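You operate a simulated robot arm through the tools that you are given. There is no shell and no other tool. Be economical: measure what you need, move in short steps, check, and stop when the job is done.

You run a simulated robot arm. Do the job below in one go: nothing can be reset, and whatever is moved stays where it is left.

Task
Clamp the dusty core in the vee, wipe it with the yellow pad, unclamp it and rack it.
Fine: the core ends standing in the empty socket; the pad goes back where it lay; the clamp ends open. What is to be rubbed or washed off counts as gone when no trace of it is left.

The check looks at the end state, three seconds after you hand in, the way a careful person would. Anything else that was tipped, shoved, dropped, spilled or broken makes it a failure.

Robot
A 6-joint arm with a fingered hand, hanging from a carriage that runs on a gantry, over the field with the corners [-1.272, 2.6], [-1.272, 0], [0.008, -0.001], [0.008, 2.599] (x, y) and turns from -6.842 to 5.166 rad about z. Base frame: it is fixed where the carriage stands at the start and does not move with it; the origin is on the floor, on the carriage's upright axis, x ahead of it, y to its left, z up; the surface under the hand at the start is at about z = 0.85. Units: m, rad, N and s.
With the tool pointing down near the work surface it reaches from about 0.1 to 0.64 m from the robot's upright axis, wherever it stands. Its first joint turns from -2.897 to 2.897 rad. Places, roughly: toggle clamp [0.6, 0, 1]. Payload 4 kg.
The TCP is the grasp point between the finger pads, 0.03 m short of the fingertips. In the tool frame z runs along the fingers and y along their closing line. Largest opening 0.104 m; the body of the gripper starts 0.035 m behind the TCP. The gripper is a hand of 5 fingers: y runs from the thumb to the fingers, the wrist lies at [-0.015, -0.113, -0.19] in the tool frame, and closing takes about 1.5 s.
Orientation is that of the tool frame in the base frame, as a unit quaternion [x, y, z, w]. With the fingers straight down and the wrist toward the robot, the tool's x, y and z point along [0, 1, 0], [1, 0, 0] and [0, 0, -1] of the base frame.

Tools
- The arm moves only by the tool send_rows. Its argument "series" is a list that holds one entry, the list of rows, each a list of 7 numbers: the turn, a rotation vector about the base's x, y, z in units of 5 degrees (1.0 is 5 degrees), then the shift along the base's x, y, z in units of 20 mm (1.0 is 20 mm), then the finger opening in m, from 0 to 0.104. In form: [[[wx, wy, wz, tx, ty, tz, claw], ...]]. A call has 1 to 20 rows; each row shifts and turns the commanded pose from where the row before left it. A call with a number of a shift or a turn outside -1 to 1 is refused whole. Rows are played at 5 a second. More than 0.05 m and 0.15 rad between two rows, or a gripper value outside its range, and nothing of the call is played. Where a pose cannot be reached the arm comes as near as it can. A force on the tool above 80 N (or 10 N above the force at the start of the call, whichever is more), or a blocked arm, ends the call early, and 0.2 s more pass. The fingers move at their own pace (about 0.045 m/s each) and stop on an object; they squeeze with about 29 N. The grip force told is the motor's: it shows also when the fingers shut on nothing. Time passes only in rows, and 0.2 s behind the last, so rows that do not move let the fingers close. The reply holds the time, the measured pose of the TCP, the force on the tool along the base axes, the opening and the grip force, in the units named above and with some noise, with the torque about the TCP (base axes, N m) and any sound that the robot's microphone picked up.
- Cameras (640 x 400 px; columns grow to the right, rows downward): "scene" is now at [0.2549, -0.0128, 1.7661]; the picture's right is [-0.17, -0.98, 0.00], its down [-0.92, 0.16, -0.36] and it looks along [0.36, -0.06, -0.93] (base axes); focal length 262 px, centre (320, 200). "wrist" rides on the gripper at [0.06, -0.083, -0.12] in the tool frame; the picture's right is [-0.79, 0.29, -0.54], its down [-0.56, -0.71, 0.44] and it looks along [-0.26, 0.65, 0.72] (tool axes); focal length 234 px, centre (320, 200). There is no depth. A picture from a camera that has moved, and an enlarged one, comes with that camera's place and axes in the base frame and with its lens.
- grab_frame(camera): a new picture of that camera. No time passes.
- raise_lower(by): slides the trunk up (or, below 0, down) by that many m; the arm and the scene camera ride with it, the base frame stays. It gives what a move gives, with no picture.
- base_move(legs): drives the robot by 1 to 6 legs, each [ahead, left, turn to the left] in m, m and rad, along the robot's own axes; the way and the turn of a leg run together, so that a leg with both is an arc; at most 1.5 m and 3.142 rad a leg. The arm and the cameras ride along, it lands a little off, and it stops where it bumps. It keeps to its track: a leg is cut to what the track allows. It gives what a move gives.
- set_grasp(shape): the hand has 5 fingers and takes this shape, open, in about a second: jaw (thumb against the fingers, like two jaws); tri (thumb and two fingers); tip (a fingertip pinch); poke (one finger out to press); point (the index stretched); flat (the hand flat); cup (the hand cupped); fist (a fist). The gripper value then closes the fingers along that shape, each until it touches; the sizes above hold for jaw. It gives what a move gives, with no picture.
- head_to(pan, tilt): turns the head with the scene camera to pan (to the left, within 2.705 rad either way) and tilt (down, from -0.506 to 1.204), counted from straight ahead of the robot. It gives what a move gives.
- enlarge(camera, box): a new picture of the part [left, top, right, bottom] of that camera's present view, enlarged. No time passes.
- job_done(): hands the job in; it is judged then, once.

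Work in short steps. Places have to be worked out from the pictures, the camera data and where the tool is seen: move nearer, look again, correct. Check each grasp and each placing, and mend what went wrong. You have 120 turns and 82 pictures in all, those below and enlarged ones among them. Open the gripper and draw the arm clear of the work before you hand the job in, unless the task says otherwise; then end with one line.

The tools are called after ">>>" as name(argument=value, ...) on one line, values as JSON. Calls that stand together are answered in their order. send_rows: Moves the arm, as the interface text tells. Its arguments: {"type":"object","properties":{"series":{"type":"array","items":{"type":"array","items":{"type":"array","items":{"type":"number"}}}}},"required":["series"]} The other tools are called the same way: raise_lower (by) slides the trunk up or down; set_grasp (shape) gives the hand a shape; base_move (legs) drives the base; head_to (pan, tilt) turns the head that bears the scene camera; grab_frame (camera) takes a picture; enlarge (camera, box) takes an enlarged picture of a part of a camera's view; job_done () hands the job in.

At the start:

```text
clock: 0.0
tcp_pos: [0.5353, -0.1414, 1.264]
tcp_rot: [0.707, 0.707, 0.0, 0.0]
wrist_force: [0.2, 0.8, 0.3]
torque: [0.0, -0.03, -0.02]
opening: 0.1036
finger_force: 0.0
shape: jaw
trunk travel left (down, up): [-0.5, 0.098]
robot x, y, heading: [-0.0007, -0.0023, -0.003]
head pan, tilt: [-0.175, 1.201]
```

scene: 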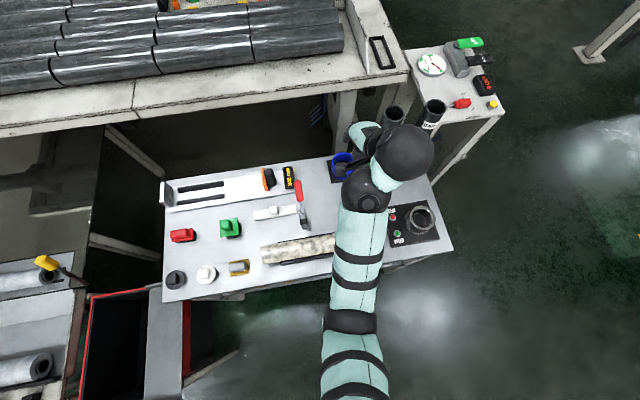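
wrist: 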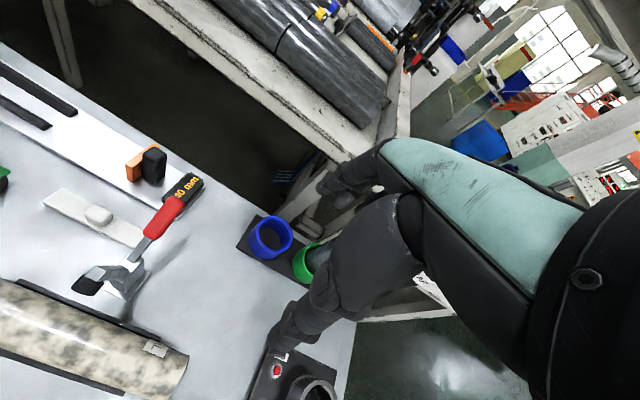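

The scene shows a table with a dusty core, a toggle clamp, several coloured objects and sockets. I'll enlarge the scene to identify things.

>>> enlarge(camera="scene", box=[150, 150, 310, 310])

>>> enlarge(camera="scene", box=[310, 80, 470, 280])

>>> enlarge(camera="wrist", box=[0, 140, 400, 400])

```text
2.50 times, centred on (230, 230) of scene
camera zoom: at [0.2549, -0.0128, 1.7661], right [-0.17, -0.98, 0.0], down [-0.92, 0.16, -0.36], along [0.36, -0.06, -0.93], focal length 656 px, centre (545, 125)
```

zoom: 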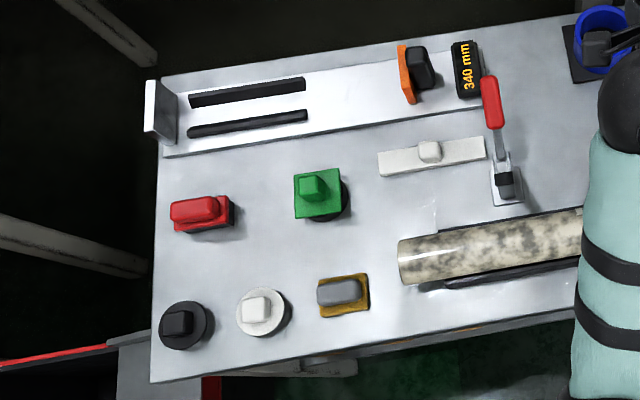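

```text
2.00 times, centred on (390, 180) of scene
camera zoom: at [0.2549, -0.0128, 1.7661], right [-0.17, -0.98, 0.0], down [-0.92, 0.16, -0.36], along [0.36, -0.06, -0.93], focal length 524 px, centre (180, 240)
```

zoom: 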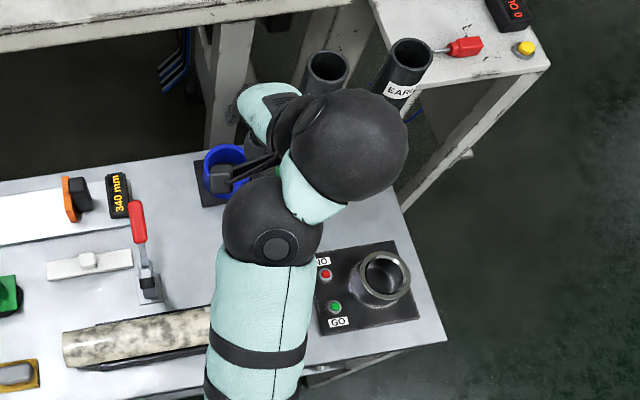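

```text
1.54 times, centred on (200, 270) of wrist
camera zoom: at [0.4533, -0.0811, 1.3832], right [0.29, -0.79, 0.54], down [-0.71, -0.56, -0.44], along [0.65, -0.26, -0.72], focal length 360 px, centre (505, 92)
```

zoom: 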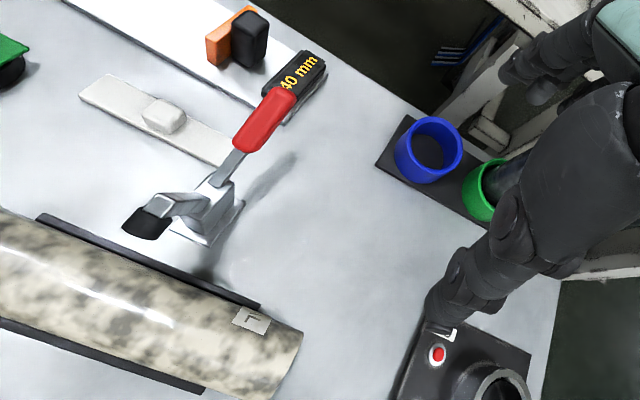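

The core already lies in the vee (about x 0.44, y −0.15…0.15), and the clamp stands open. I'll shift the arm left, high up, so I can see the right side with the sockets.

>>> send_rows(series=[[[0, 0, 0, -0.3, 1, 0, 0.104], [0, 0, 0, -0.3, 1, 0, 0.104], [0, 0, 0, -0.3, 1, 0, 0.104], [0, 0, 0, -0.3, 1, 0, 0.104], [0, 0, 0, -0.3, 1, 0, 0.104], [0, 0, 0, -0.3, 1, 0, 0.104], [0, 0, 0, -0.3, 1, 0, 0.104], [0, 0, 0, -0.3, 1, 0, 0.104], [0, 0, 0, -0.3, 1, 0, 0.104], [0, 0, 0, -0.3, 1, 0, 0.104], [0, 0, 0, -0.3, 1, 0, 0.104], [0, 0, 0, -0.3, 1, 0, 0.104], [0, 0, 0, -0.3, 1, 0, 0.104], [0, 0, 0, -0.3, 1, 0, 0.104], [0, 0, 0, -0.3, 1, 0, 0.104], [0, 0, 0, -0.3, 1, 0, 0.104], [0, 0, 0, -0.3, 1, 0, 0.104], [0, 0, 0, -0.3, 1, 0, 0.104], [0, 0, 0, -0.3, 1, 0, 0.104], [0, 0, 0, -0.3, 1, 0, 0.104]]])

>>> grab_frame(camera="scene")

>>> grab_frame(camera="wrist")

```text
clock: 4.2
tcp_pos: [0.4287, 0.2567, 1.2426]
tcp_rot: [0.706, 0.708, 0.002, -0.001]
wrist_force: [1.1, 0.1, 0.3]
torque: [0.0, -0.05, -0.01]
opening: 0.1035
finger_force: 0.0
shape: jaw
out of reach, approached as far as the arm can: row 17, 18, 19, 20
trunk travel left (down, up): [-0.5, 0.098]
robot x, y, heading: [-0.002, 0.0012, -0.005]
head pan, tilt: [-0.175, 1.201]
```

```text
76 pictures are left
camera scene: at [0.2549, -0.0129, 1.7661], right [-0.17, -0.98, 0.0], down [-0.92, 0.16, -0.36], along [0.36, -0.06, -0.93], focal length 262 px, centre (320, 200)
```

scene: 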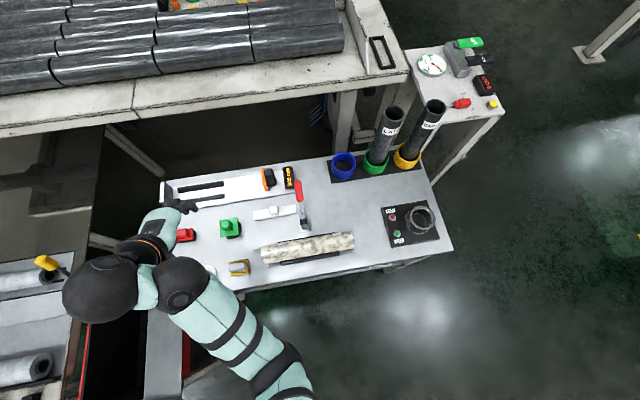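

```text
75 pictures are left
camera wrist: at [0.3458, 0.316, 1.3624], right [0.29, -0.79, 0.54], down [-0.7, -0.56, -0.44], along [0.65, -0.25, -0.72], focal length 234 px, centre (320, 200)
```

wrist: 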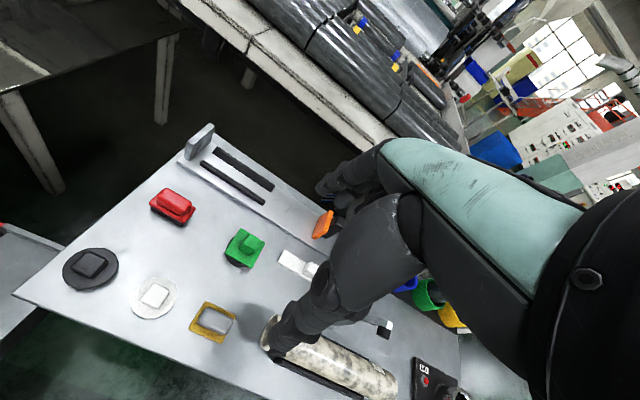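

Now the rack shows three sockets: blue is empty, green and yellow hold tubes. I'll take enlarged views.

>>> enlarge(camera="scene", box=[310, 90, 470, 190])

>>> enlarge(camera="scene", box=[215, 180, 375, 280])

```text
4.00 times, centred on (390, 140) of scene
camera zoom: at [0.2549, -0.0129, 1.7661], right [-0.17, -0.98, 0.0], down [-0.92, 0.16, -0.36], along [0.36, -0.06, -0.93], focal length 1049 px, centre (40, 440)
```

zoom: 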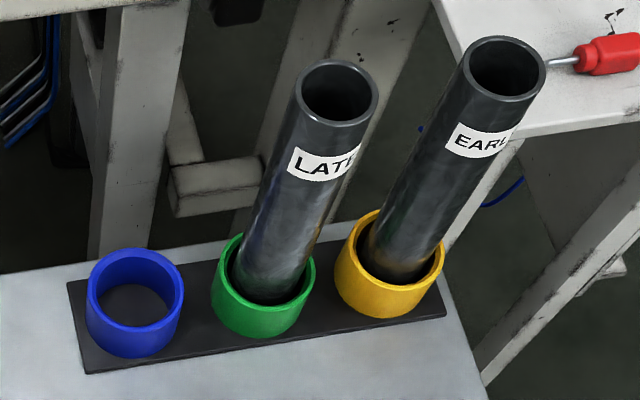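

```text
4.00 times, centred on (295, 230) of scene
camera zoom: at [0.2549, -0.0129, 1.7661], right [-0.17, -0.98, 0.0], down [-0.92, 0.16, -0.36], along [0.36, -0.06, -0.93], focal length 1049 px, centre (420, 80)
```

zoom: 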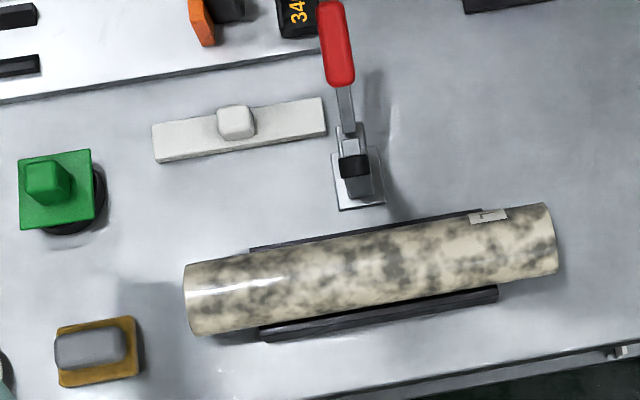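

Estimates: core axis at x≈0.427, y from −0.155 to 0.147, about 62 mm in diameter. Blue socket at (0.72, −0.185), handle grip near (0.594, −0.004, 1.0). I'll yaw the hand −90° so the wrist camera sees the clamp from the side.

>>> send_rows(series=[[[0, 0, -1, 0, -0.1, 0, 0.104], [0, 0, -1, 0, -0.1, 0, 0.104], [0, 0, -1, 0, -0.1, 0, 0.104], [0, 0, -1, 0, -0.1, 0, 0.104], [0, 0, -1, 0, -0.1, 0, 0.104], [0, 0, -1, 0, -0.1, 0, 0.104], [0, 0, -1, 0, -0.1, 0, 0.104], [0, 0, -1, 0, -0.1, 0, 0.104], [0, 0, -1, 0, -0.1, 0, 0.104], [0, 0, -1, 0, -0.1, 0, 0.104], [0, 0, -1, 0, -0.1, 0, 0.104], [0, 0, -1, 0, -0.1, 0, 0.104], [0, 0, -1, 0, -0.1, 0, 0.104], [0, 0, -1, 0, -0.1, 0, 0.104], [0, 0, -1, 0, -0.1, 0, 0.104], [0, 0, -1, 0, -0.1, 0, 0.104], [0, 0, -1, 0, -0.1, 0, 0.104], [0, 0, -1, 0, -0.1, 0, 0.104]]])

>>> grab_frame(camera="wrist")

```text
clock: 8.0
tcp_pos: [0.5752, 0.0564, 1.0959]
tcp_rot: [0.992, 0.053, 0.038, -0.106]
wrist_force: [-0.2, -0.2, -0.8]
torque: [0.01, 0.02, 0.0]
opening: 0.1041
finger_force: 0.1
shape: jaw
out of reach, approached as far as the arm can: row 1, 2, 3, 4, 5, 6, 7, 8, 9, 10, 11, 12, 13, 14, 15, 16, 17, 18
trunk travel left (down, up): [-0.5, 0.098]
robot x, y, heading: [0.0017, 0.0001, 0.003]
head pan, tilt: [-0.175, 1.201]
```

```text
72 pictures are left
camera wrist: at [0.6196, 0.118, 1.2355], right [-0.79, -0.47, 0.4], down [-0.6, 0.73, -0.33], along [-0.14, -0.5, -0.86], focal length 234 px, centre (320, 200)
```

wrist: 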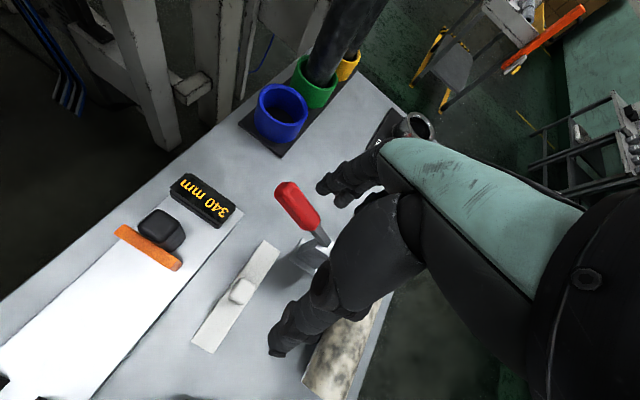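

The arm deviated since that pose was out of reach, and it is now close to the clamp handle. I'll back straight up and away to the left, and see where the commands start from.

>>> send_rows(series=[[[0, 0, 0, 0, 0, 0.5, 0.104], [0, 0, 0, 0, 0, 0.5, 0.104], [0, 0, 0, 0, 0, 0.5, 0.104]]])

```text
clock: 8.8
tcp_pos: [0.5888, 0.0597, 1.1135]
tcp_rot: [0.992, 0.054, 0.038, -0.106]
wrist_force: [-0.5, -0.3, 0.2]
torque: [0.04, -0.02, 0.01]
opening: 0.1037
finger_force: 0.1
shape: jaw
out of reach, approached as far as the arm can: row 1, 2, 3
trunk travel left (down, up): [-0.5, 0.098]
robot x, y, heading: [-0.0006, 0.0002, -0.002]
head pan, tilt: [-0.175, 1.201]
```

>>> send_rows(series=[[[0, 0, 1, 0, 0, 0.5, 0.104], [0, 0, 1, 0, 0, 0.5, 0.104], [0, 0, 1, 0, 0, 0, 0.104], [0, 0, 1, 0, 0, 0, 0.104], [0, 0, 1, 0, 0, 0, 0.104], [0, 0, 1, 0, 0, 0, 0.104], [0, 0, 1, 0, 0, 0, 0.104], [0, 0, 1, 0, 0, 0, 0.104]]])

```text
clock: 10.6
tcp_pos: [0.5846, 0.0834, 1.1366]
tcp_rot: [0.922, 0.369, 0.001, -0.112]
wrist_force: [-0.9, 0.3, 0.8]
torque: [-0.01, -0.01, -0.01]
opening: 0.1036
finger_force: 0.2
shape: jaw
out of reach, approached as far as the arm can: row 1, 6, 8
trunk travel left (down, up): [-0.5, 0.098]
robot x, y, heading: [-0.0021, 0.002, -0.003]
head pan, tilt: [-0.175, 1.201]
```

>>> grab_frame(camera="scene")

>>> grab_frame(camera="wrist")

```text
71 pictures are left
camera scene: at [0.2549, -0.0128, 1.7661], right [-0.17, -0.98, 0.0], down [-0.92, 0.16, -0.36], along [0.36, -0.06, -0.93], focal length 262 px, centre (320, 200)
```

scene: 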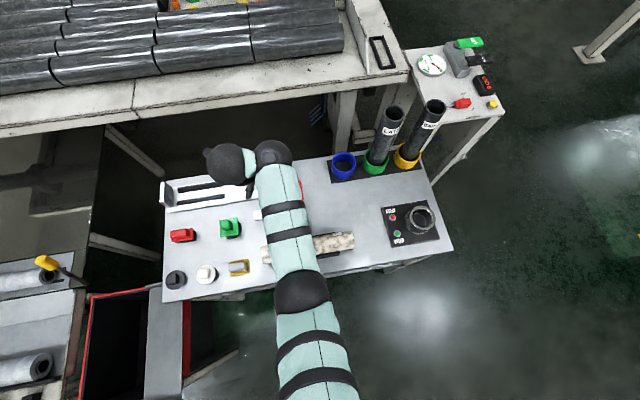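

```text
70 pictures are left
camera wrist: at [0.583, 0.1574, 1.2756], right [-0.33, -0.85, 0.4], down [-0.92, 0.21, -0.33], along [0.2, -0.48, -0.86], focal length 234 px, centre (320, 200)
```

wrist: 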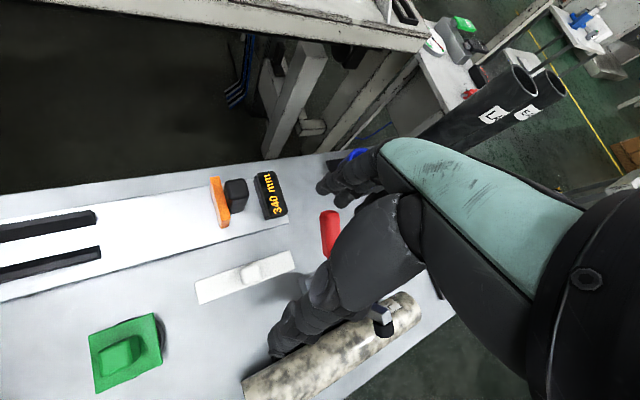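

The arm is nearly stretched out because the shoulder is high, so lowering the trunk should give more reach. First I'll bring the tool back to its default orientation, higher and nearer the robot.

>>> send_rows(series=[[[-0.24, -0.093, 0.94, -0.6, -0.2, 0.4, 0.104], [-0.24, -0.093, 0.94, -0.6, -0.2, 0.4, 0.104], [-0.24, -0.093, 0.94, -0.6, -0.2, 0.4, 0.104], [-0.24, -0.093, 0.94, -0.6, -0.2, 0.4, 0.104], [-0.24, -0.093, 0.94, -0.6, -0.2, 0.4, 0.104], [-0.24, -0.093, 0.94, -0.6, -0.2, 0.4, 0.104], [-0.24, -0.093, 0.94, -0.6, -0.2, 0.4, 0.104], [-0.24, -0.093, 0.94, -0.6, -0.2, 0.4, 0.104], [-0.24, -0.093, 0.94, -0.6, -0.2, 0.4, 0.104], [-0.24, -0.093, 0.94, -0.6, -0.2, 0.4, 0.104], [0, 0, 0, -0.6, -0.2, 0.4, 0.104], [0, 0, 0, -0.6, -0.2, 0.4, 0.104]]])

```text
clock: 13.2
tcp_pos: [0.4409, 0.0353, 1.2324]
tcp_rot: [0.705, 0.708, -0.044, 0.005]
wrist_force: [0.1, 0.0, -0.3]
torque: [0.01, 0.0, -0.01]
opening: 0.1039
finger_force: 0.1
shape: jaw
trunk travel left (down, up): [-0.5, 0.098]
robot x, y, heading: [-0.0017, -0.0018, 0.004]
head pan, tilt: [-0.175, 1.201]
```

>>> raise_lower(by=-0.1)

>>> send_rows(series=[[[0, 0, 0, 0, 0, 0.8, 0.104], [0, 0, 0, 0, 0, 0.8, 0.104], [0, 0, 0, 0, 0, 0.8, 0.104], [0, 0, 0, 0, 0, 0.8, 0.104], [0, 0, 0, 0, 0, 0.8, 0.104], [0, 0, 0, 0, 0, 0.8, 0.104], [0, 0, 0, 0, 0, 0.8, 0.104]]])

>>> raise_lower(by=-0.1)

>>> send_rows(series=[[[0, 0, 0, 0, 0, 0.8, 0.104], [0, 0, 0, 0, 0, 0.8, 0.104], [0, 0, 0, 0, 0, 0.8, 0.104], [0, 0, 0, 0, 0, 0.8, 0.104], [0, 0, 0, 0, 0, 0.8, 0.104], [0, 0, 0, 0, 0, 0.8, 0.104], [0, 0, 0, 0, 0, 0.8, 0.104]]])

>>> grab_frame(camera="scene")

```text
clock: 14.5
tcp_pos: [0.4396, 0.035, 1.131]
tcp_rot: [0.705, 0.708, -0.044, 0.005]
wrist_force: [0.5, -0.7, 0.2]
torque: [0.0, 0.01, -0.01]
opening: 0.104
finger_force: 0.1
shape: jaw
trunk travel left (down, up): [-0.4, 0.198]
robot x, y, heading: [-0.0021, -0.001, 0.005]
head pan, tilt: [-0.175, 1.201]
```

```text
clock: 16.1
tcp_pos: [0.47, 0.0299, 1.1709]
tcp_rot: [0.705, 0.708, -0.043, 0.004]
wrist_force: [-0.4, 0.0, 0.3]
torque: [0.02, -0.01, 0.03]
opening: 0.104
finger_force: 0.0
shape: jaw
out of reach, approached as far as the arm can: row 2, 3, 4, 5, 6, 7
trunk travel left (down, up): [-0.4, 0.198]
robot x, y, heading: [0.0001, 0.0001, 0.001]
head pan, tilt: [-0.175, 1.201]
```

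```text
clock: 17.5
tcp_pos: [0.4714, 0.0306, 1.0711]
tcp_rot: [0.705, 0.708, -0.041, 0.006]
wrist_force: [0.8, 0.3, -0.5]
torque: [-0.02, 0.02, 0.04]
opening: 0.1039
finger_force: 0.0
shape: jaw
trunk travel left (down, up): [-0.3, 0.298]
robot x, y, heading: [0.0021, 0.001, -0.002]
head pan, tilt: [-0.175, 1.201]
```

```text
clock: 19.1
tcp_pos: [0.5199, 0.0228, 1.1018]
tcp_rot: [0.705, 0.707, -0.042, 0.006]
wrist_force: [-1.1, -0.3, 0.2]
torque: [0.0, 0.01, -0.02]
opening: 0.1038
finger_force: 0.0
shape: jaw
out of reach, approached as far as the arm can: row 1, 2, 3, 4, 5, 6, 7
trunk travel left (down, up): [-0.3, 0.298]
robot x, y, heading: [-0.0002, 0.0014, -0.0]
head pan, tilt: [-0.175, 1.201]
```

```text
69 pictures are left
camera scene: at [0.2549, -0.0128, 1.5661], right [-0.17, -0.98, 0.0], down [-0.92, 0.16, -0.36], along [0.36, -0.06, -0.93], focal length 262 px, centre (320, 200)
```

scene: 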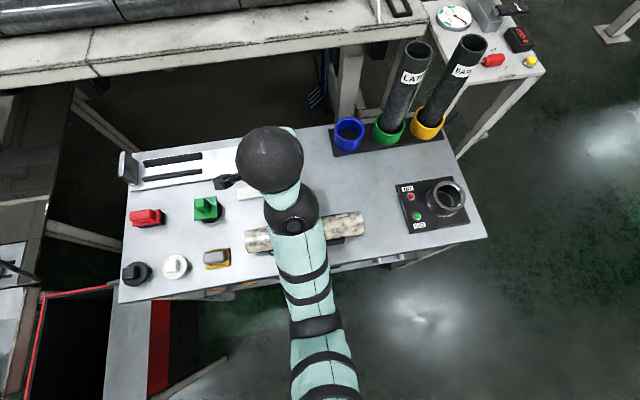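

The limit is the opposite one: the arm cannot fold closer to its shoulder. So I'll raise the trunk to its top, which lifts the whole workspace.

>>> raise_lower(by=0.298)

>>> send_rows(series=[[[0, 0, 0, 0, 0, -1, 0.104], [0, 0, -1, -0.5, 0.8, -1, 0.104], [0, 0, -1, -0.5, 0.8, -1, 0.104], [0, 0, -1, -0.5, 0.8, -1, 0.104], [0, 0, -1, -0.5, 0.8, -1, 0.104], [0, 0, -1, -0.5, 0.8, -1, 0.104], [0, 0, -1, 0, 0.8, 0, 0.104], [0, 0, -1, 0, 0.8, 0, 0.104], [0, 0, -1, 0, 0.8, 0, 0.104], [0, 0, -1, 0, 0.8, 0, 0.104], [0, 0, -1, 0, 0, 0, 0.104], [0, 0, -1, 0, 0, 0, 0.104], [0, 0, -1, 0, 0, 0, 0.104], [0, 0, -1, 0, 0, 0, 0.104], [0, 0, -1, 0, 0, 0, 0.104], [0, 0, -1, 0, 0, 0, 0.104]]])

>>> grab_frame(camera="wrist")

```text
clock: 22.0
tcp_pos: [0.5205, 0.0227, 1.4008]
tcp_rot: [0.705, 0.708, -0.041, 0.006]
wrist_force: [-0.4, 0.5, 0.7]
torque: [0.01, 0.01, 0.02]
opening: 0.1039
finger_force: 0.2
shape: jaw
trunk travel left (down, up): [-0.598, 0.0]
robot x, y, heading: [0.0024, -0.0015, 0.0]
head pan, tilt: [-0.175, 1.201]
```

```text
clock: 25.4
tcp_pos: [0.553, 0.0522, 1.1762]
tcp_rot: [0.983, 0.153, -0.012, -0.097]
wrist_force: [-0.9, 0.2, -0.6]
torque: [-0.03, 0.02, 0.01]
opening: 0.1039
finger_force: 0.1
shape: jaw
out of reach, approached as far as the arm can: row 6, 7, 8, 9, 10, 11, 12, 13, 14, 15, 16
trunk travel left (down, up): [-0.598, 0.0]
robot x, y, heading: [-0.0, 0.0001, -0.002]
head pan, tilt: [-0.175, 1.201]
```

```text
68 pictures are left
camera wrist: at [0.5933, 0.1247, 1.3104], right [-0.64, -0.61, 0.47], down [-0.77, 0.57, -0.29], along [-0.09, -0.55, -0.83], focal length 234 px, centre (320, 200)
```

wrist: 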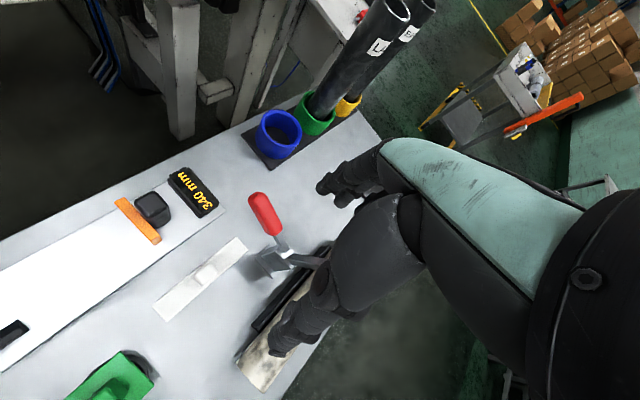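

>>> enlarge(camera="wrist", box=[200, 170, 340, 290])

```text
3.33 times, centred on (270, 230) of wrist
camera zoom: at [0.5933, 0.1247, 1.3104], right [-0.64, -0.61, 0.47], down [-0.77, 0.57, -0.29], along [-0.09, -0.55, -0.83], focal length 781 px, centre (487, 100)
```

zoom: 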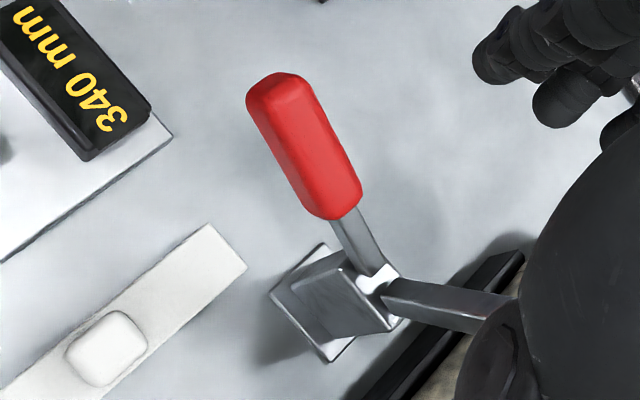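

The enlarged view shows it is the vertical-handle type: pivot near (0.53, 0.95 in z), grip up to (0.625, 1.014), clamp arm raised. Pulling the handle towards −x closes it. I'll restore the default orientation and go beyond the handle, staying high.

>>> send_rows(series=[[[-0.134, -0.038, 0.905, 0.334, -0.17, 0.2, 0.104], [-0.134, -0.038, 0.905, 0.334, -0.17, 0.2, 0.104], [-0.134, -0.038, 0.905, 0.334, -0.17, 0.2, 0.104], [-0.134, -0.038, 0.905, 0.334, -0.17, 0.2, 0.104], [-0.134, -0.038, 0.905, 0.334, -0.17, 0.2, 0.104], [-0.134, -0.038, 0.905, 0.334, -0.17, 0.2, 0.104], [-0.134, -0.038, 0.905, 0.334, -0.17, 0.2, 0.104], [-0.134, -0.038, 0.905, 0.334, -0.17, 0.2, 0.104], [-0.134, -0.038, 0.905, 0.334, -0.17, 0.2, 0.0], [-0.134, -0.038, 0.905, 0.334, -0.17, 0.2, 0.0], [-0.134, -0.038, 0.905, 0.334, -0.17, 0, 0.0], [-0.134, -0.038, 0.905, 0.334, -0.17, 0, 0.0], [-0.134, -0.038, 0.905, 0.334, -0.17, 0, 0.0], [-0.134, -0.038, 0.905, 0.334, -0.17, 0, 0.0], [-0.134, -0.038, 0.905, 0.334, -0.17, 0, 0.0], [-0.134, -0.038, 0.905, 0.334, -0.17, 0, 0.0]]])

>>> grab_frame(camera="wrist")

>>> grab_frame(camera="scene")

```text
clock: 28.8
tcp_pos: [0.5931, -0.0198, 1.2921]
tcp_rot: [0.708, 0.704, -0.043, 0.037]
wrist_force: [0.5, -0.1, 0.2]
torque: [0.0, 0.01, -0.02]
opening: 0.0004
finger_force: 28.7
shape: jaw
out of reach, approached as far as the arm can: row 1, 2, 3, 4, 5, 6, 7, 8, 9, 10, 11, 12, 13, 14, 15, 16
trunk travel left (down, up): [-0.598, 0.0]
robot x, y, heading: [-0.0029, 0.0003, 0.005]
head pan, tilt: [-0.175, 1.201]
```

```text
66 pictures are left
camera wrist: at [0.5124, 0.0538, 1.4055], right [0.29, -0.72, 0.63], down [-0.71, -0.6, -0.36], along [0.64, -0.34, -0.69], focal length 234 px, centre (320, 200)
```

wrist: 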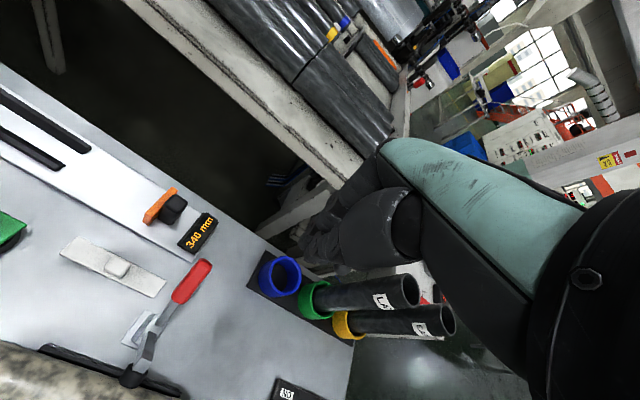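

```text
65 pictures are left
camera scene: at [0.2549, -0.0128, 1.8641], right [-0.17, -0.98, 0.0], down [-0.92, 0.16, -0.36], along [0.36, -0.06, -0.93], focal length 262 px, centre (320, 200)
```

scene: 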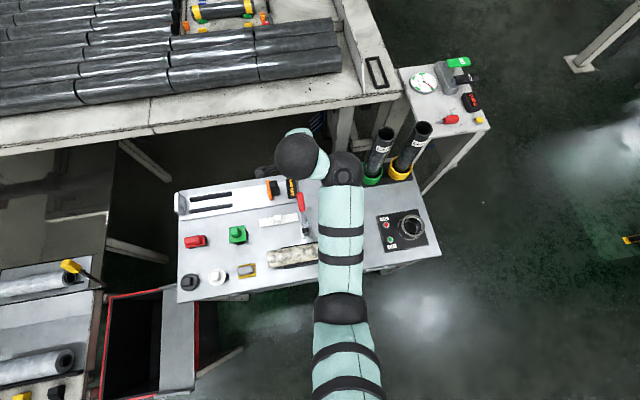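

>>> send_rows(series=[[[0, -0.1, 0, 0.8, 0.1, -0.8, 0.0], [0, -0.1, 0, 0.8, 0.1, -0.8, 0.0], [0, -0.1, 0, 0.8, 0.1, -0.8, 0.0], [0, -0.1, 0, 0.8, 0.1, -0.8, 0.0], [0, -0.1, 0, 0.8, 0.1, -0.8, 0.0], [0, -0.1, 0, 0, 0.1, -0.8, 0.0], [0, -0.1, 0, 0, 0.1, -0.8, 0.0]]])

```text
clock: 30.4
tcp_pos: [0.6791, 0.0056, 1.2038]
tcp_rot: [0.699, 0.713, 0.0, 0.049]
wrist_force: [0.9, 0.2, 0.4]
torque: [-0.03, 0.01, 0.0]
opening: 0.0
finger_force: 28.9
shape: jaw
out of reach, approached as far as the arm can: row 1, 2, 3
trunk travel left (down, up): [-0.598, 0.0]
robot x, y, heading: [0.0016, -0.0002, 0.001]
head pan, tilt: [-0.175, 1.201]
```

Reachable here; now descend beyond the handle tip with closed fingers, TCP to about z 1.02, levelling the tilt.

>>> send_rows(series=[[[0.1, 0.1, 0, 0, -0.05, -1, 0.0], [0.1, 0.1, 0, 0, -0.05, -1, 0.0], [0.1, 0.1, 0, 0, -0.05, -1, 0.0], [0.1, 0.1, 0, 0, -0.05, -1, 0.0], [0.1, 0.1, 0, 0, -0.05, -1, 0.0], [0.1, 0.1, 0, 0, -0.05, -1, 0.0], [0.1, 0.1, 0, 0, -0.05, -1, 0.0], [0.1, 0.1, 0, 0, -0.05, -1, 0.0]]])

>>> grab_frame(camera="wrist")

>>> grab_frame(camera="scene")

```text
clock: 32.2
tcp_pos: [0.6797, -0.0033, 1.0426]
tcp_rot: [0.701, 0.713, 0.0, 0.001]
wrist_force: [-0.4, 0.1, -1.0]
torque: [-0.01, -0.02, -0.01]
opening: 0.0001
finger_force: 29.2
shape: jaw
trunk travel left (down, up): [-0.598, 0.0]
robot x, y, heading: [-0.0045, 0.0005, 0.001]
head pan, tilt: [-0.175, 1.201]
```

```text
64 pictures are left
camera wrist: at [0.5958, 0.0548, 1.1635], right [0.3, -0.78, 0.54], down [-0.7, -0.57, -0.44], along [0.65, -0.25, -0.72], focal length 234 px, centre (320, 200)
```

wrist: 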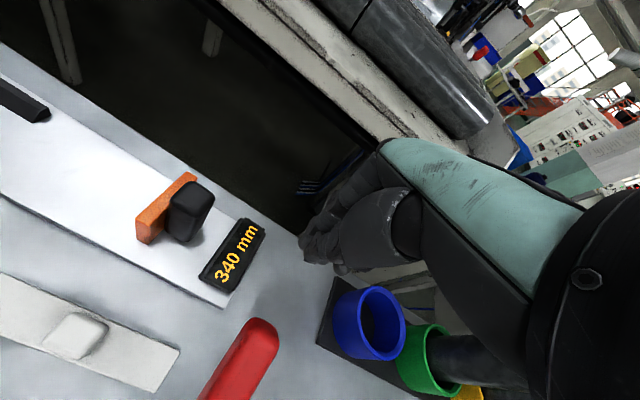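

```text
63 pictures are left
camera scene: at [0.2549, -0.0128, 1.8641], right [-0.17, -0.98, 0.0], down [-0.92, 0.16, -0.36], along [0.36, -0.06, -0.93], focal length 262 px, centre (320, 200)
```

scene: 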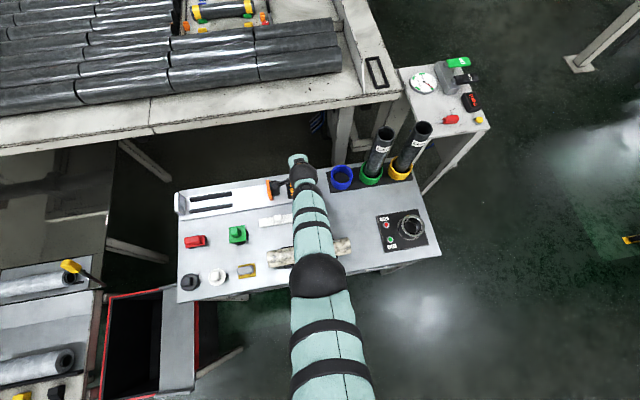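

Handle tip seen at about (0.628, −0.003, 1.0). Lower 35 mm and pull gently towards −x until contact.

>>> send_rows(series=[[[0, 0, 0, 0, 0, -0.9, 0.0], [0, 0, 0, 0, 0, -0.9, 0.0], [0, 0, 0, -0.5, 0, 0, 0.0], [0, 0, 0, -0.5, 0, 0, 0.0], [0, 0, 0, -0.5, 0, 0, 0.0], [0, 0, 0, -0.5, 0, 0, 0.0], [0, 0, 0, -0.5, 0, 0, 0.0]]])

>>> grab_frame(camera="wrist")

```text
clock: 33.8
tcp_pos: [0.6236, -0.0035, 1.0301]
tcp_rot: [0.7, 0.714, 0.008, 0.008]
wrist_force: [27.3, 1.6, 14.8]
torque: [0.05, -0.81, 0.0]
opening: 0.0
finger_force: 28.8
shape: jaw
out of reach, approached as far as the arm can: row 1, 2
trunk travel left (down, up): [-0.598, 0.0]
robot x, y, heading: [-0.0014, -0.0023, -0.003]
head pan, tilt: [-0.175, 1.201]
```

```text
62 pictures are left
camera wrist: at [0.5375, 0.0542, 1.149], right [0.29, -0.78, 0.55], down [-0.69, -0.57, -0.45], along [0.67, -0.24, -0.7], focal length 234 px, centre (320, 200)
```

wrist: 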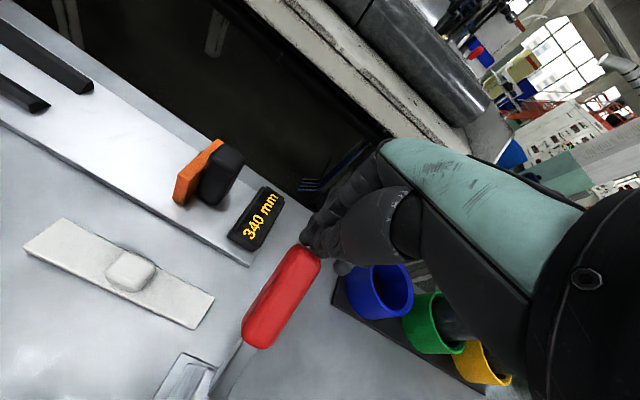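

Contact, but the fingertips sit high on the handle end. I'll back off, go 35 mm lower and pull again.

>>> send_rows(series=[[[0, 0, 0, 0.8, 0, 0.2, 0.0], [0, 0, 0, 0.4, 0, -0.9, 0.0], [0, 0, 0, 0, 0, -0.9, 0.0]]])

>>> raise_lower(by=-0.02)

```text
clock: 34.6
tcp_pos: [0.6426, -0.0041, 0.9946]
tcp_rot: [0.701, 0.713, 0.005, 0.004]
wrist_force: [13.5, -1.6, 13.1]
torque: [-0.05, 0.07, 0.06]
opening: 0.0
finger_force: 29.3
shape: jaw
trunk travel left (down, up): [-0.598, 0.0]
robot x, y, heading: [-0.0, -0.0006, 0.003]
head pan, tilt: [-0.175, 1.201]
```

```text
clock: 35.3
tcp_pos: [0.6496, -0.0044, 0.9801]
tcp_rot: [0.701, 0.713, 0.008, 0.008]
wrist_force: [25.4, -0.9, 22.2]
torque: [0.06, 1.28, -0.06]
opening: 0.0001
finger_force: 28.6
shape: jaw
trunk travel left (down, up): [-0.578, 0.02]
robot x, y, heading: [0.0002, 0.0036, 0.001]
head pan, tilt: [-0.175, 1.201]
```

>>> send_rows(series=[[[0, 0, 0, -0.5, 0, 0.3, 0.0], [0, 0, 0, -0.5, 0, 0.3, 0.0], [0, 0, 0, -0.5, 0, 0.3, 0.0], [0, 0, 0, -0.5, 0, 0.3, 0.0]]])

>>> grab_frame(camera="wrist")

```text
clock: 36.3
tcp_pos: [0.6219, -0.0048, 1.0139]
tcp_rot: [0.7, 0.713, 0.018, 0.019]
wrist_force: [41.8, 1.4, 44.8]
torque: [0.07, 1.13, -0.11]
opening: 0.0
finger_force: 28.7
shape: jaw
trunk travel left (down, up): [-0.578, 0.02]
robot x, y, heading: [-0.0003, -0.0007, -0.004]
head pan, tilt: [-0.175, 1.201]
```

```text
61 pictures are left
camera wrist: at [0.5315, 0.0539, 1.1303], right [0.27, -0.78, 0.56], down [-0.67, -0.57, -0.47], along [0.69, -0.25, -0.68], focal length 234 px, centre (320, 200)
```

wrist: 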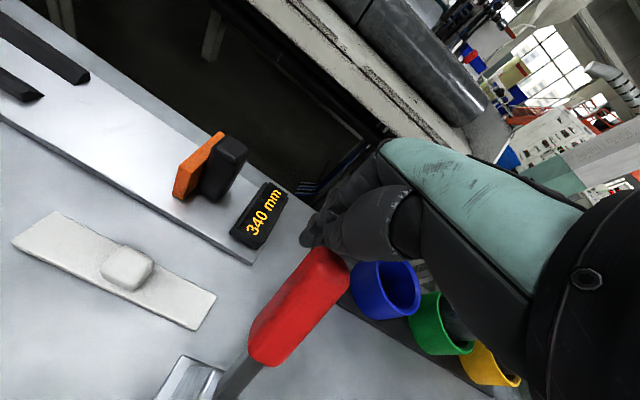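

The push goes axially into the handle end, which does nothing. I'll retreat upward, pitch the hand about +30° and cage the handle between thumb (above) and fingers (below), then swing it along its arc.

>>> send_rows(series=[[[0, 0, 0, 0.3, 0, 1, 0.0], [0, 0, 0, 0, 0, 1, 0.0], [0, 0, 0, 0, 0, 1, 0.0], [0, 0, 0, 0, 0, 1, 0.0], [0, 1, 0, 0, 0, 0.5, 0.104], [0, 1, 0, 0, 0, 0.5, 0.104], [0, 1, 0, 0, 0, 0.5, 0.104], [0, 1, 0, 0, 0, 0, 0.104], [0, 1, 0, 0, 0, 0, 0.104], [0, 1, 0, 0, 0, 0, 0.104], [0, 0.5, 0, 0, 0, 0, 0.104]]])

>>> grab_frame(camera="wrist")

```text
clock: 38.7
tcp_pos: [0.6009, -0.0037, 1.1034]
tcp_rot: [0.673, 0.685, -0.196, -0.2]
wrist_force: [-0.2, -0.7, -0.7]
torque: [-0.01, 0.01, 0.01]
opening: 0.1037
finger_force: 0.1
shape: jaw
trunk travel left (down, up): [-0.578, 0.02]
robot x, y, heading: [0.0036, 0.003, -0.003]
head pan, tilt: [-0.175, 1.201]
```

```text
60 pictures are left
camera wrist: at [0.5949, 0.0544, 1.2502], right [0.55, -0.78, 0.29], down [-0.82, -0.57, 0.01], along [0.16, -0.25, -0.96], focal length 234 px, centre (320, 200)
```

wrist: 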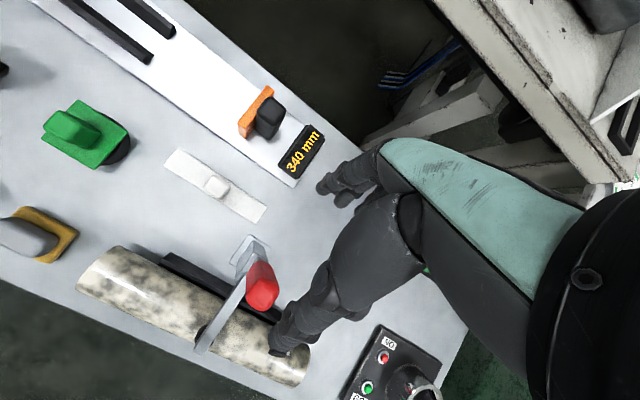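

The handle now seems to stand upright with the clamp arm over the core – the lift apparently closed it. Let me look closely.

>>> enlarge(camera="wrist", box=[140, 220, 320, 390])

>>> grab_frame(camera="scene")

```text
2.35 times, centred on (230, 305) of wrist
camera zoom: at [0.5949, 0.0544, 1.2502], right [0.55, -0.78, 0.29], down [-0.82, -0.57, 0.01], along [0.16, -0.25, -0.96], focal length 551 px, centre (532, -47)
```

zoom: 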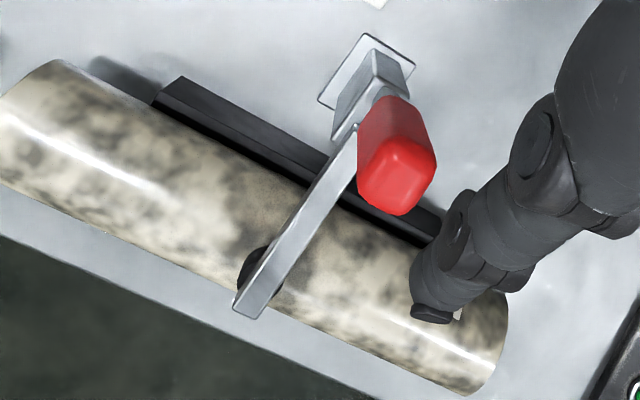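

```text
58 pictures are left
camera scene: at [0.2548, -0.0128, 1.8441], right [-0.17, -0.98, 0.0], down [-0.92, 0.16, -0.36], along [0.36, -0.06, -0.93], focal length 262 px, centre (320, 200)
```

scene: 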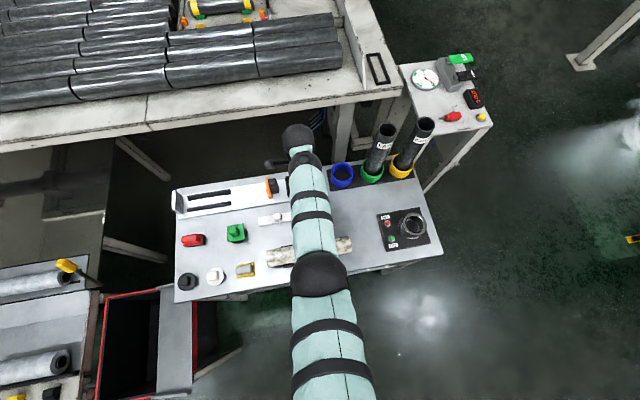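

The clamp arm lies on the core with the handle upright. To be sure it is locked over, I'll level the hand, close it behind the handle (at +x) and press gently towards −x.

>>> send_rows(series=[[[0, -1, 0, 0.5, 0, 0.3, 0.0], [0, -1, 0, 0.5, 0, 0.3, 0.0], [0, -1, 0, 0.5, 0, 0.3, 0.0], [0, -1, 0, 0, 0, 0, 0.0], [0, -1, 0, 0, 0, 0, 0.0], [0, -1, 0, 0, 0, 0, 0.0], [0, -0.5, 0, 0, 0, 0, 0.0]]])

>>> send_rows(series=[[[0, 0, 0, 0, 0, -1, 0.0], [0, 0, 0, 0, 0, -1, 0.0], [0, 0, 0, 0, 0, -0.8, 0.0], [0, 0, 0, -0.5, 0, 0, 0.0], [0, 0, 0, -0.5, 0, 0, 0.0], [0, 0, 0, -0.4, 0, 0, 0.0]]])

>>> grab_frame(camera="wrist")

```text
clock: 40.3
tcp_pos: [0.6302, -0.0034, 1.1228]
tcp_rot: [0.701, 0.714, 0.001, 0.0]
wrist_force: [-0.2, -0.5, 0.3]
torque: [-0.02, 0.0, -0.01]
opening: 0.0
finger_force: 26.9
shape: jaw
trunk travel left (down, up): [-0.578, 0.02]
robot x, y, heading: [-0.0, 0.0015, 0.004]
head pan, tilt: [-0.175, 1.201]
```

```text
clock: 41.7
tcp_pos: [0.6021, -0.0031, 1.0654]
tcp_rot: [0.701, 0.713, 0.001, 0.0]
wrist_force: [0.3, -0.4, -0.5]
torque: [0.01, -0.01, 0.01]
opening: 0.0001
finger_force: 28.8
shape: jaw
trunk travel left (down, up): [-0.578, 0.02]
robot x, y, heading: [-0.0008, -0.0007, -0.003]
head pan, tilt: [-0.175, 1.201]
```

```text
57 pictures are left
camera wrist: at [0.519, 0.0547, 1.1853], right [0.3, -0.78, 0.54], down [-0.7, -0.57, -0.44], along [0.65, -0.25, -0.72], focal length 234 px, centre (320, 200)
```

wrist: 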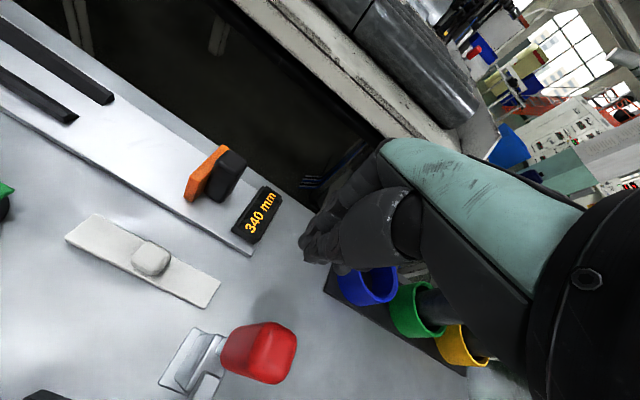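

>>> send_rows(series=[[[0, 0, 0, 0, 0, -0.8, 0.0], [0, 0, 0, -0.5, 0, 0, 0.0], [0, 0, 0, -0.5, 0, 0, 0.0], [0, 0, 0, -0.3, 0, 0, 0.0]]])

```text
clock: 42.7
tcp_pos: [0.5776, -0.0035, 1.0504]
tcp_rot: [0.701, 0.713, 0.001, 0.001]
wrist_force: [0.5, -0.2, 0.6]
torque: [-0.05, 0.01, 0.03]
opening: 0.0001
finger_force: 29.2
shape: jaw
trunk travel left (down, up): [-0.578, 0.02]
robot x, y, heading: [0.0008, 0.0003, 0.003]
head pan, tilt: [-0.175, 1.201]
```

>>> send_rows(series=[[[0, 0, 0, -0.3, 0, 0, 0.0], [0, 0, 0, -0.3, 0, 0, 0.0], [0, 0, 0, -0.3, 0, 0, 0.0]]])

```text
clock: 43.5
tcp_pos: [0.5633, -0.0038, 1.0514]
tcp_rot: [0.701, 0.713, 0.002, 0.002]
wrist_force: [11.8, 0.0, 2.4]
torque: [0.0, 0.07, -0.02]
opening: 0.0
finger_force: 29.0
shape: jaw
trunk travel left (down, up): [-0.578, 0.02]
robot x, y, heading: [-0.0014, 0.0015, 0.001]
head pan, tilt: [-0.175, 1.201]
```

Contact with 12 N at x≈0.563. I press a little further to see whether the handle is at its stop.

>>> send_rows(series=[[[0, 0, 0, -0.25, 0, 0, 0.0], [0, 0, 0, -0.25, 0, 0, 0.0]]])

```text
clock: 44.1
tcp_pos: [0.559, -0.0036, 1.0558]
tcp_rot: [0.701, 0.713, 0.005, 0.005]
wrist_force: [30.0, 1.7, 7.8]
torque: [0.03, 0.15, -0.06]
opening: 0.0
finger_force: 29.1
shape: jaw
trunk travel left (down, up): [-0.578, 0.02]
robot x, y, heading: [-0.0025, -0.0024, -0.003]
head pan, tilt: [-0.175, 1.201]
```

Firm stop: the clamp is locked. Now retreat up and move over the yellow pad around (0.41, 0.24).

>>> send_rows(series=[[[0, 0, 0, 0.6, 0, 0.5, 0.0], [0, 0, 0, 0, 0, 1, 0.104], [0, 0, 0, 0, 0, 1, 0.104], [0, 0, 0, 0, 0, 1, 0.104], [0, 0, 0, -0.7, 0.9, 0, 0.104], [0, 0, 0, -0.7, 0.9, 0, 0.104], [0, 0, 0, -0.7, 0.9, 0, 0.104], [0, 0, 0, -0.7, 0.9, 0, 0.104], [0, 0, 0, -0.7, 0.9, 0, 0.104], [0, 0, 0, -0.7, 0.9, 0, 0.104], [0, 0, 0, -0.7, 0.9, 0, 0.104], [0, 0, 0, -0.7, 0.9, 0, 0.104], [0, 0, 0, -0.7, 0.9, 0, 0.104], [0, 0, 0, -0.7, 0.9, 0, 0.104], [0, 0, 0, -0.7, 0.9, 0, 0.104], [0, 0, 0, -0.7, 0.9, 0, 0.104]]])

>>> grab_frame(camera="wrist")

>>> grab_frame(camera="scene")

```text
clock: 47.5
tcp_pos: [0.393, 0.2119, 1.1208]
tcp_rot: [0.701, 0.713, 0.0, -0.001]
wrist_force: [0.2, 0.7, 0.4]
torque: [-0.02, 0.02, 0.0]
opening: 0.1038
finger_force: 0.1
shape: jaw
trunk travel left (down, up): [-0.578, 0.02]
robot x, y, heading: [-0.0002, -0.002, -0.0]
head pan, tilt: [-0.175, 1.201]
```

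```text
56 pictures are left
camera wrist: at [0.31, 0.2705, 1.2405], right [0.3, -0.78, 0.54], down [-0.7, -0.57, -0.44], along [0.65, -0.25, -0.72], focal length 234 px, centre (320, 200)
```

wrist: 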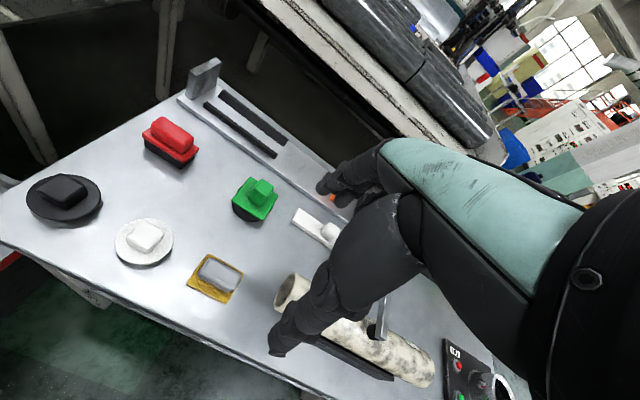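

```text
55 pictures are left
camera scene: at [0.2549, -0.0129, 1.8441], right [-0.17, -0.98, 0.0], down [-0.92, 0.16, -0.36], along [0.36, -0.06, -0.93], focal length 262 px, centre (320, 200)
```

scene: 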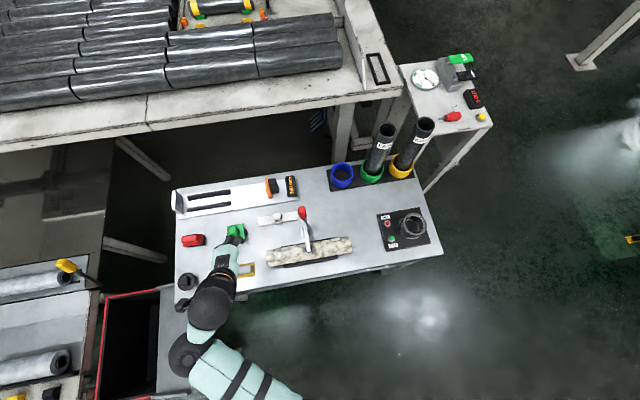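

>>> enlarge(camera="wrist", box=[170, 240, 310, 330])

>>> enlarge(camera="scene", box=[220, 190, 380, 290])

```text
4.44 times, centred on (240, 285) of wrist
camera zoom: at [0.31, 0.2705, 1.2405], right [0.3, -0.78, 0.54], down [-0.7, -0.57, -0.44], along [0.65, -0.25, -0.72], focal length 1041 px, centre (676, -178)
```

zoom: 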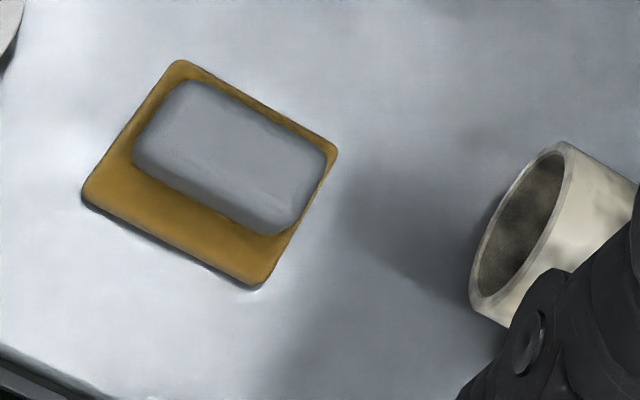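

```text
4.00 times, centred on (300, 240) of scene
camera zoom: at [0.2549, -0.0129, 1.8441], right [-0.17, -0.98, 0.0], down [-0.92, 0.16, -0.36], along [0.36, -0.06, -0.93], focal length 1049 px, centre (400, 40)
```

zoom: 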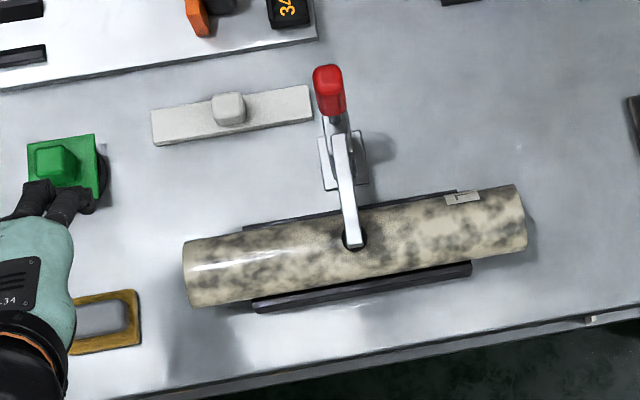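

The yellow pad is about 49×61 mm, axis-aligned, centred at (0.4075, 0.237), with a knob about 28 mm across x. I'll align and descend to just above it.

>>> send_rows(series=[[[0, 0, 0, 0.35, 0.65, -1, 0.08], [0, 0, 0, 0.35, 0.65, -1, 0.08], [0, 0, 0, 0, 0, -1, 0.08], [0, 0, 0, 0, 0, -1, 0.08], [0, 0, 0, 0, 0, -1, 0.08], [0, 0, 0, 0, 0, -1, 0.08], [0, 0, 0, 0, 0, -1, 0.08], [0, 0, 0, 0, 0, -1, 0.08], [0, 0, 0, 0, 0, -1, 0.08], [0, 0, 0, 0, 0, -1, 0.08]]])

>>> grab_frame(camera="wrist")

>>> enlarge(camera="scene", box=[160, 200, 320, 300])

```text
clock: 49.7
tcp_pos: [0.4066, 0.2366, 0.9213]
tcp_rot: [0.701, 0.713, 0.0, 0.001]
wrist_force: [-0.2, -0.3, 0.0]
torque: [0.02, -0.05, 0.01]
opening: 0.0802
finger_force: 0.1
shape: jaw
trunk travel left (down, up): [-0.578, 0.02]
robot x, y, heading: [-0.0008, 0.0016, 0.0]
head pan, tilt: [-0.175, 1.201]
```

```text
52 pictures are left
camera wrist: at [0.3237, 0.2957, 1.0406], right [0.3, -0.78, 0.54], down [-0.7, -0.57, -0.44], along [0.65, -0.25, -0.72], focal length 234 px, centre (320, 200)
```

wrist: 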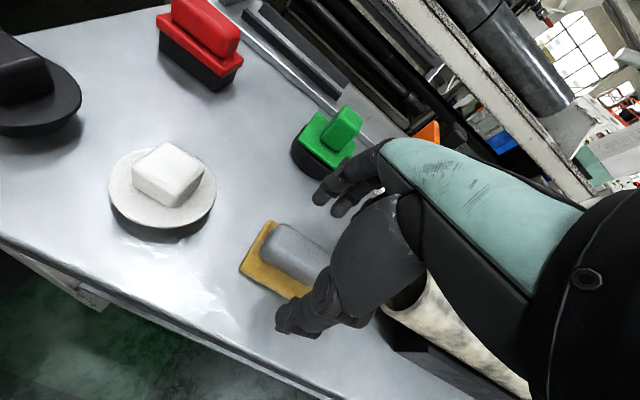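

```text
4.00 times, centred on (240, 250) of scene
camera zoom: at [0.2549, -0.0128, 1.8441], right [-0.17, -0.98, 0.0], down [-0.92, 0.16, -0.36], along [0.36, -0.06, -0.93], focal length 1049 px, centre (640, 0)
```

zoom: 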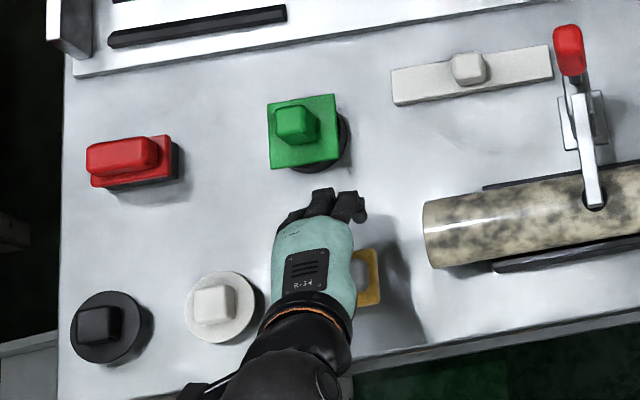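

Pad projects where expected, centred under the TCP. Descend 27 mm and close on the knob.

>>> send_rows(series=[[[0, 0, 0, 0, 0, -0.7, 0.08], [0, 0, 0, 0, 0, -0.6, 0.08], [0, 0, 0, 0, 0, 0, 0.08]]])

```text
clock: 50.5
tcp_pos: [0.4078, 0.2377, 0.894]
tcp_rot: [0.7, 0.714, 0.001, 0.001]
wrist_force: [-0.6, -0.7, 0.8]
torque: [0.01, -0.02, -0.03]
opening: 0.0805
finger_force: 0.0
shape: jaw
trunk travel left (down, up): [-0.578, 0.02]
robot x, y, heading: [-0.0015, 0.0005, -0.003]
head pan, tilt: [-0.175, 1.201]
```

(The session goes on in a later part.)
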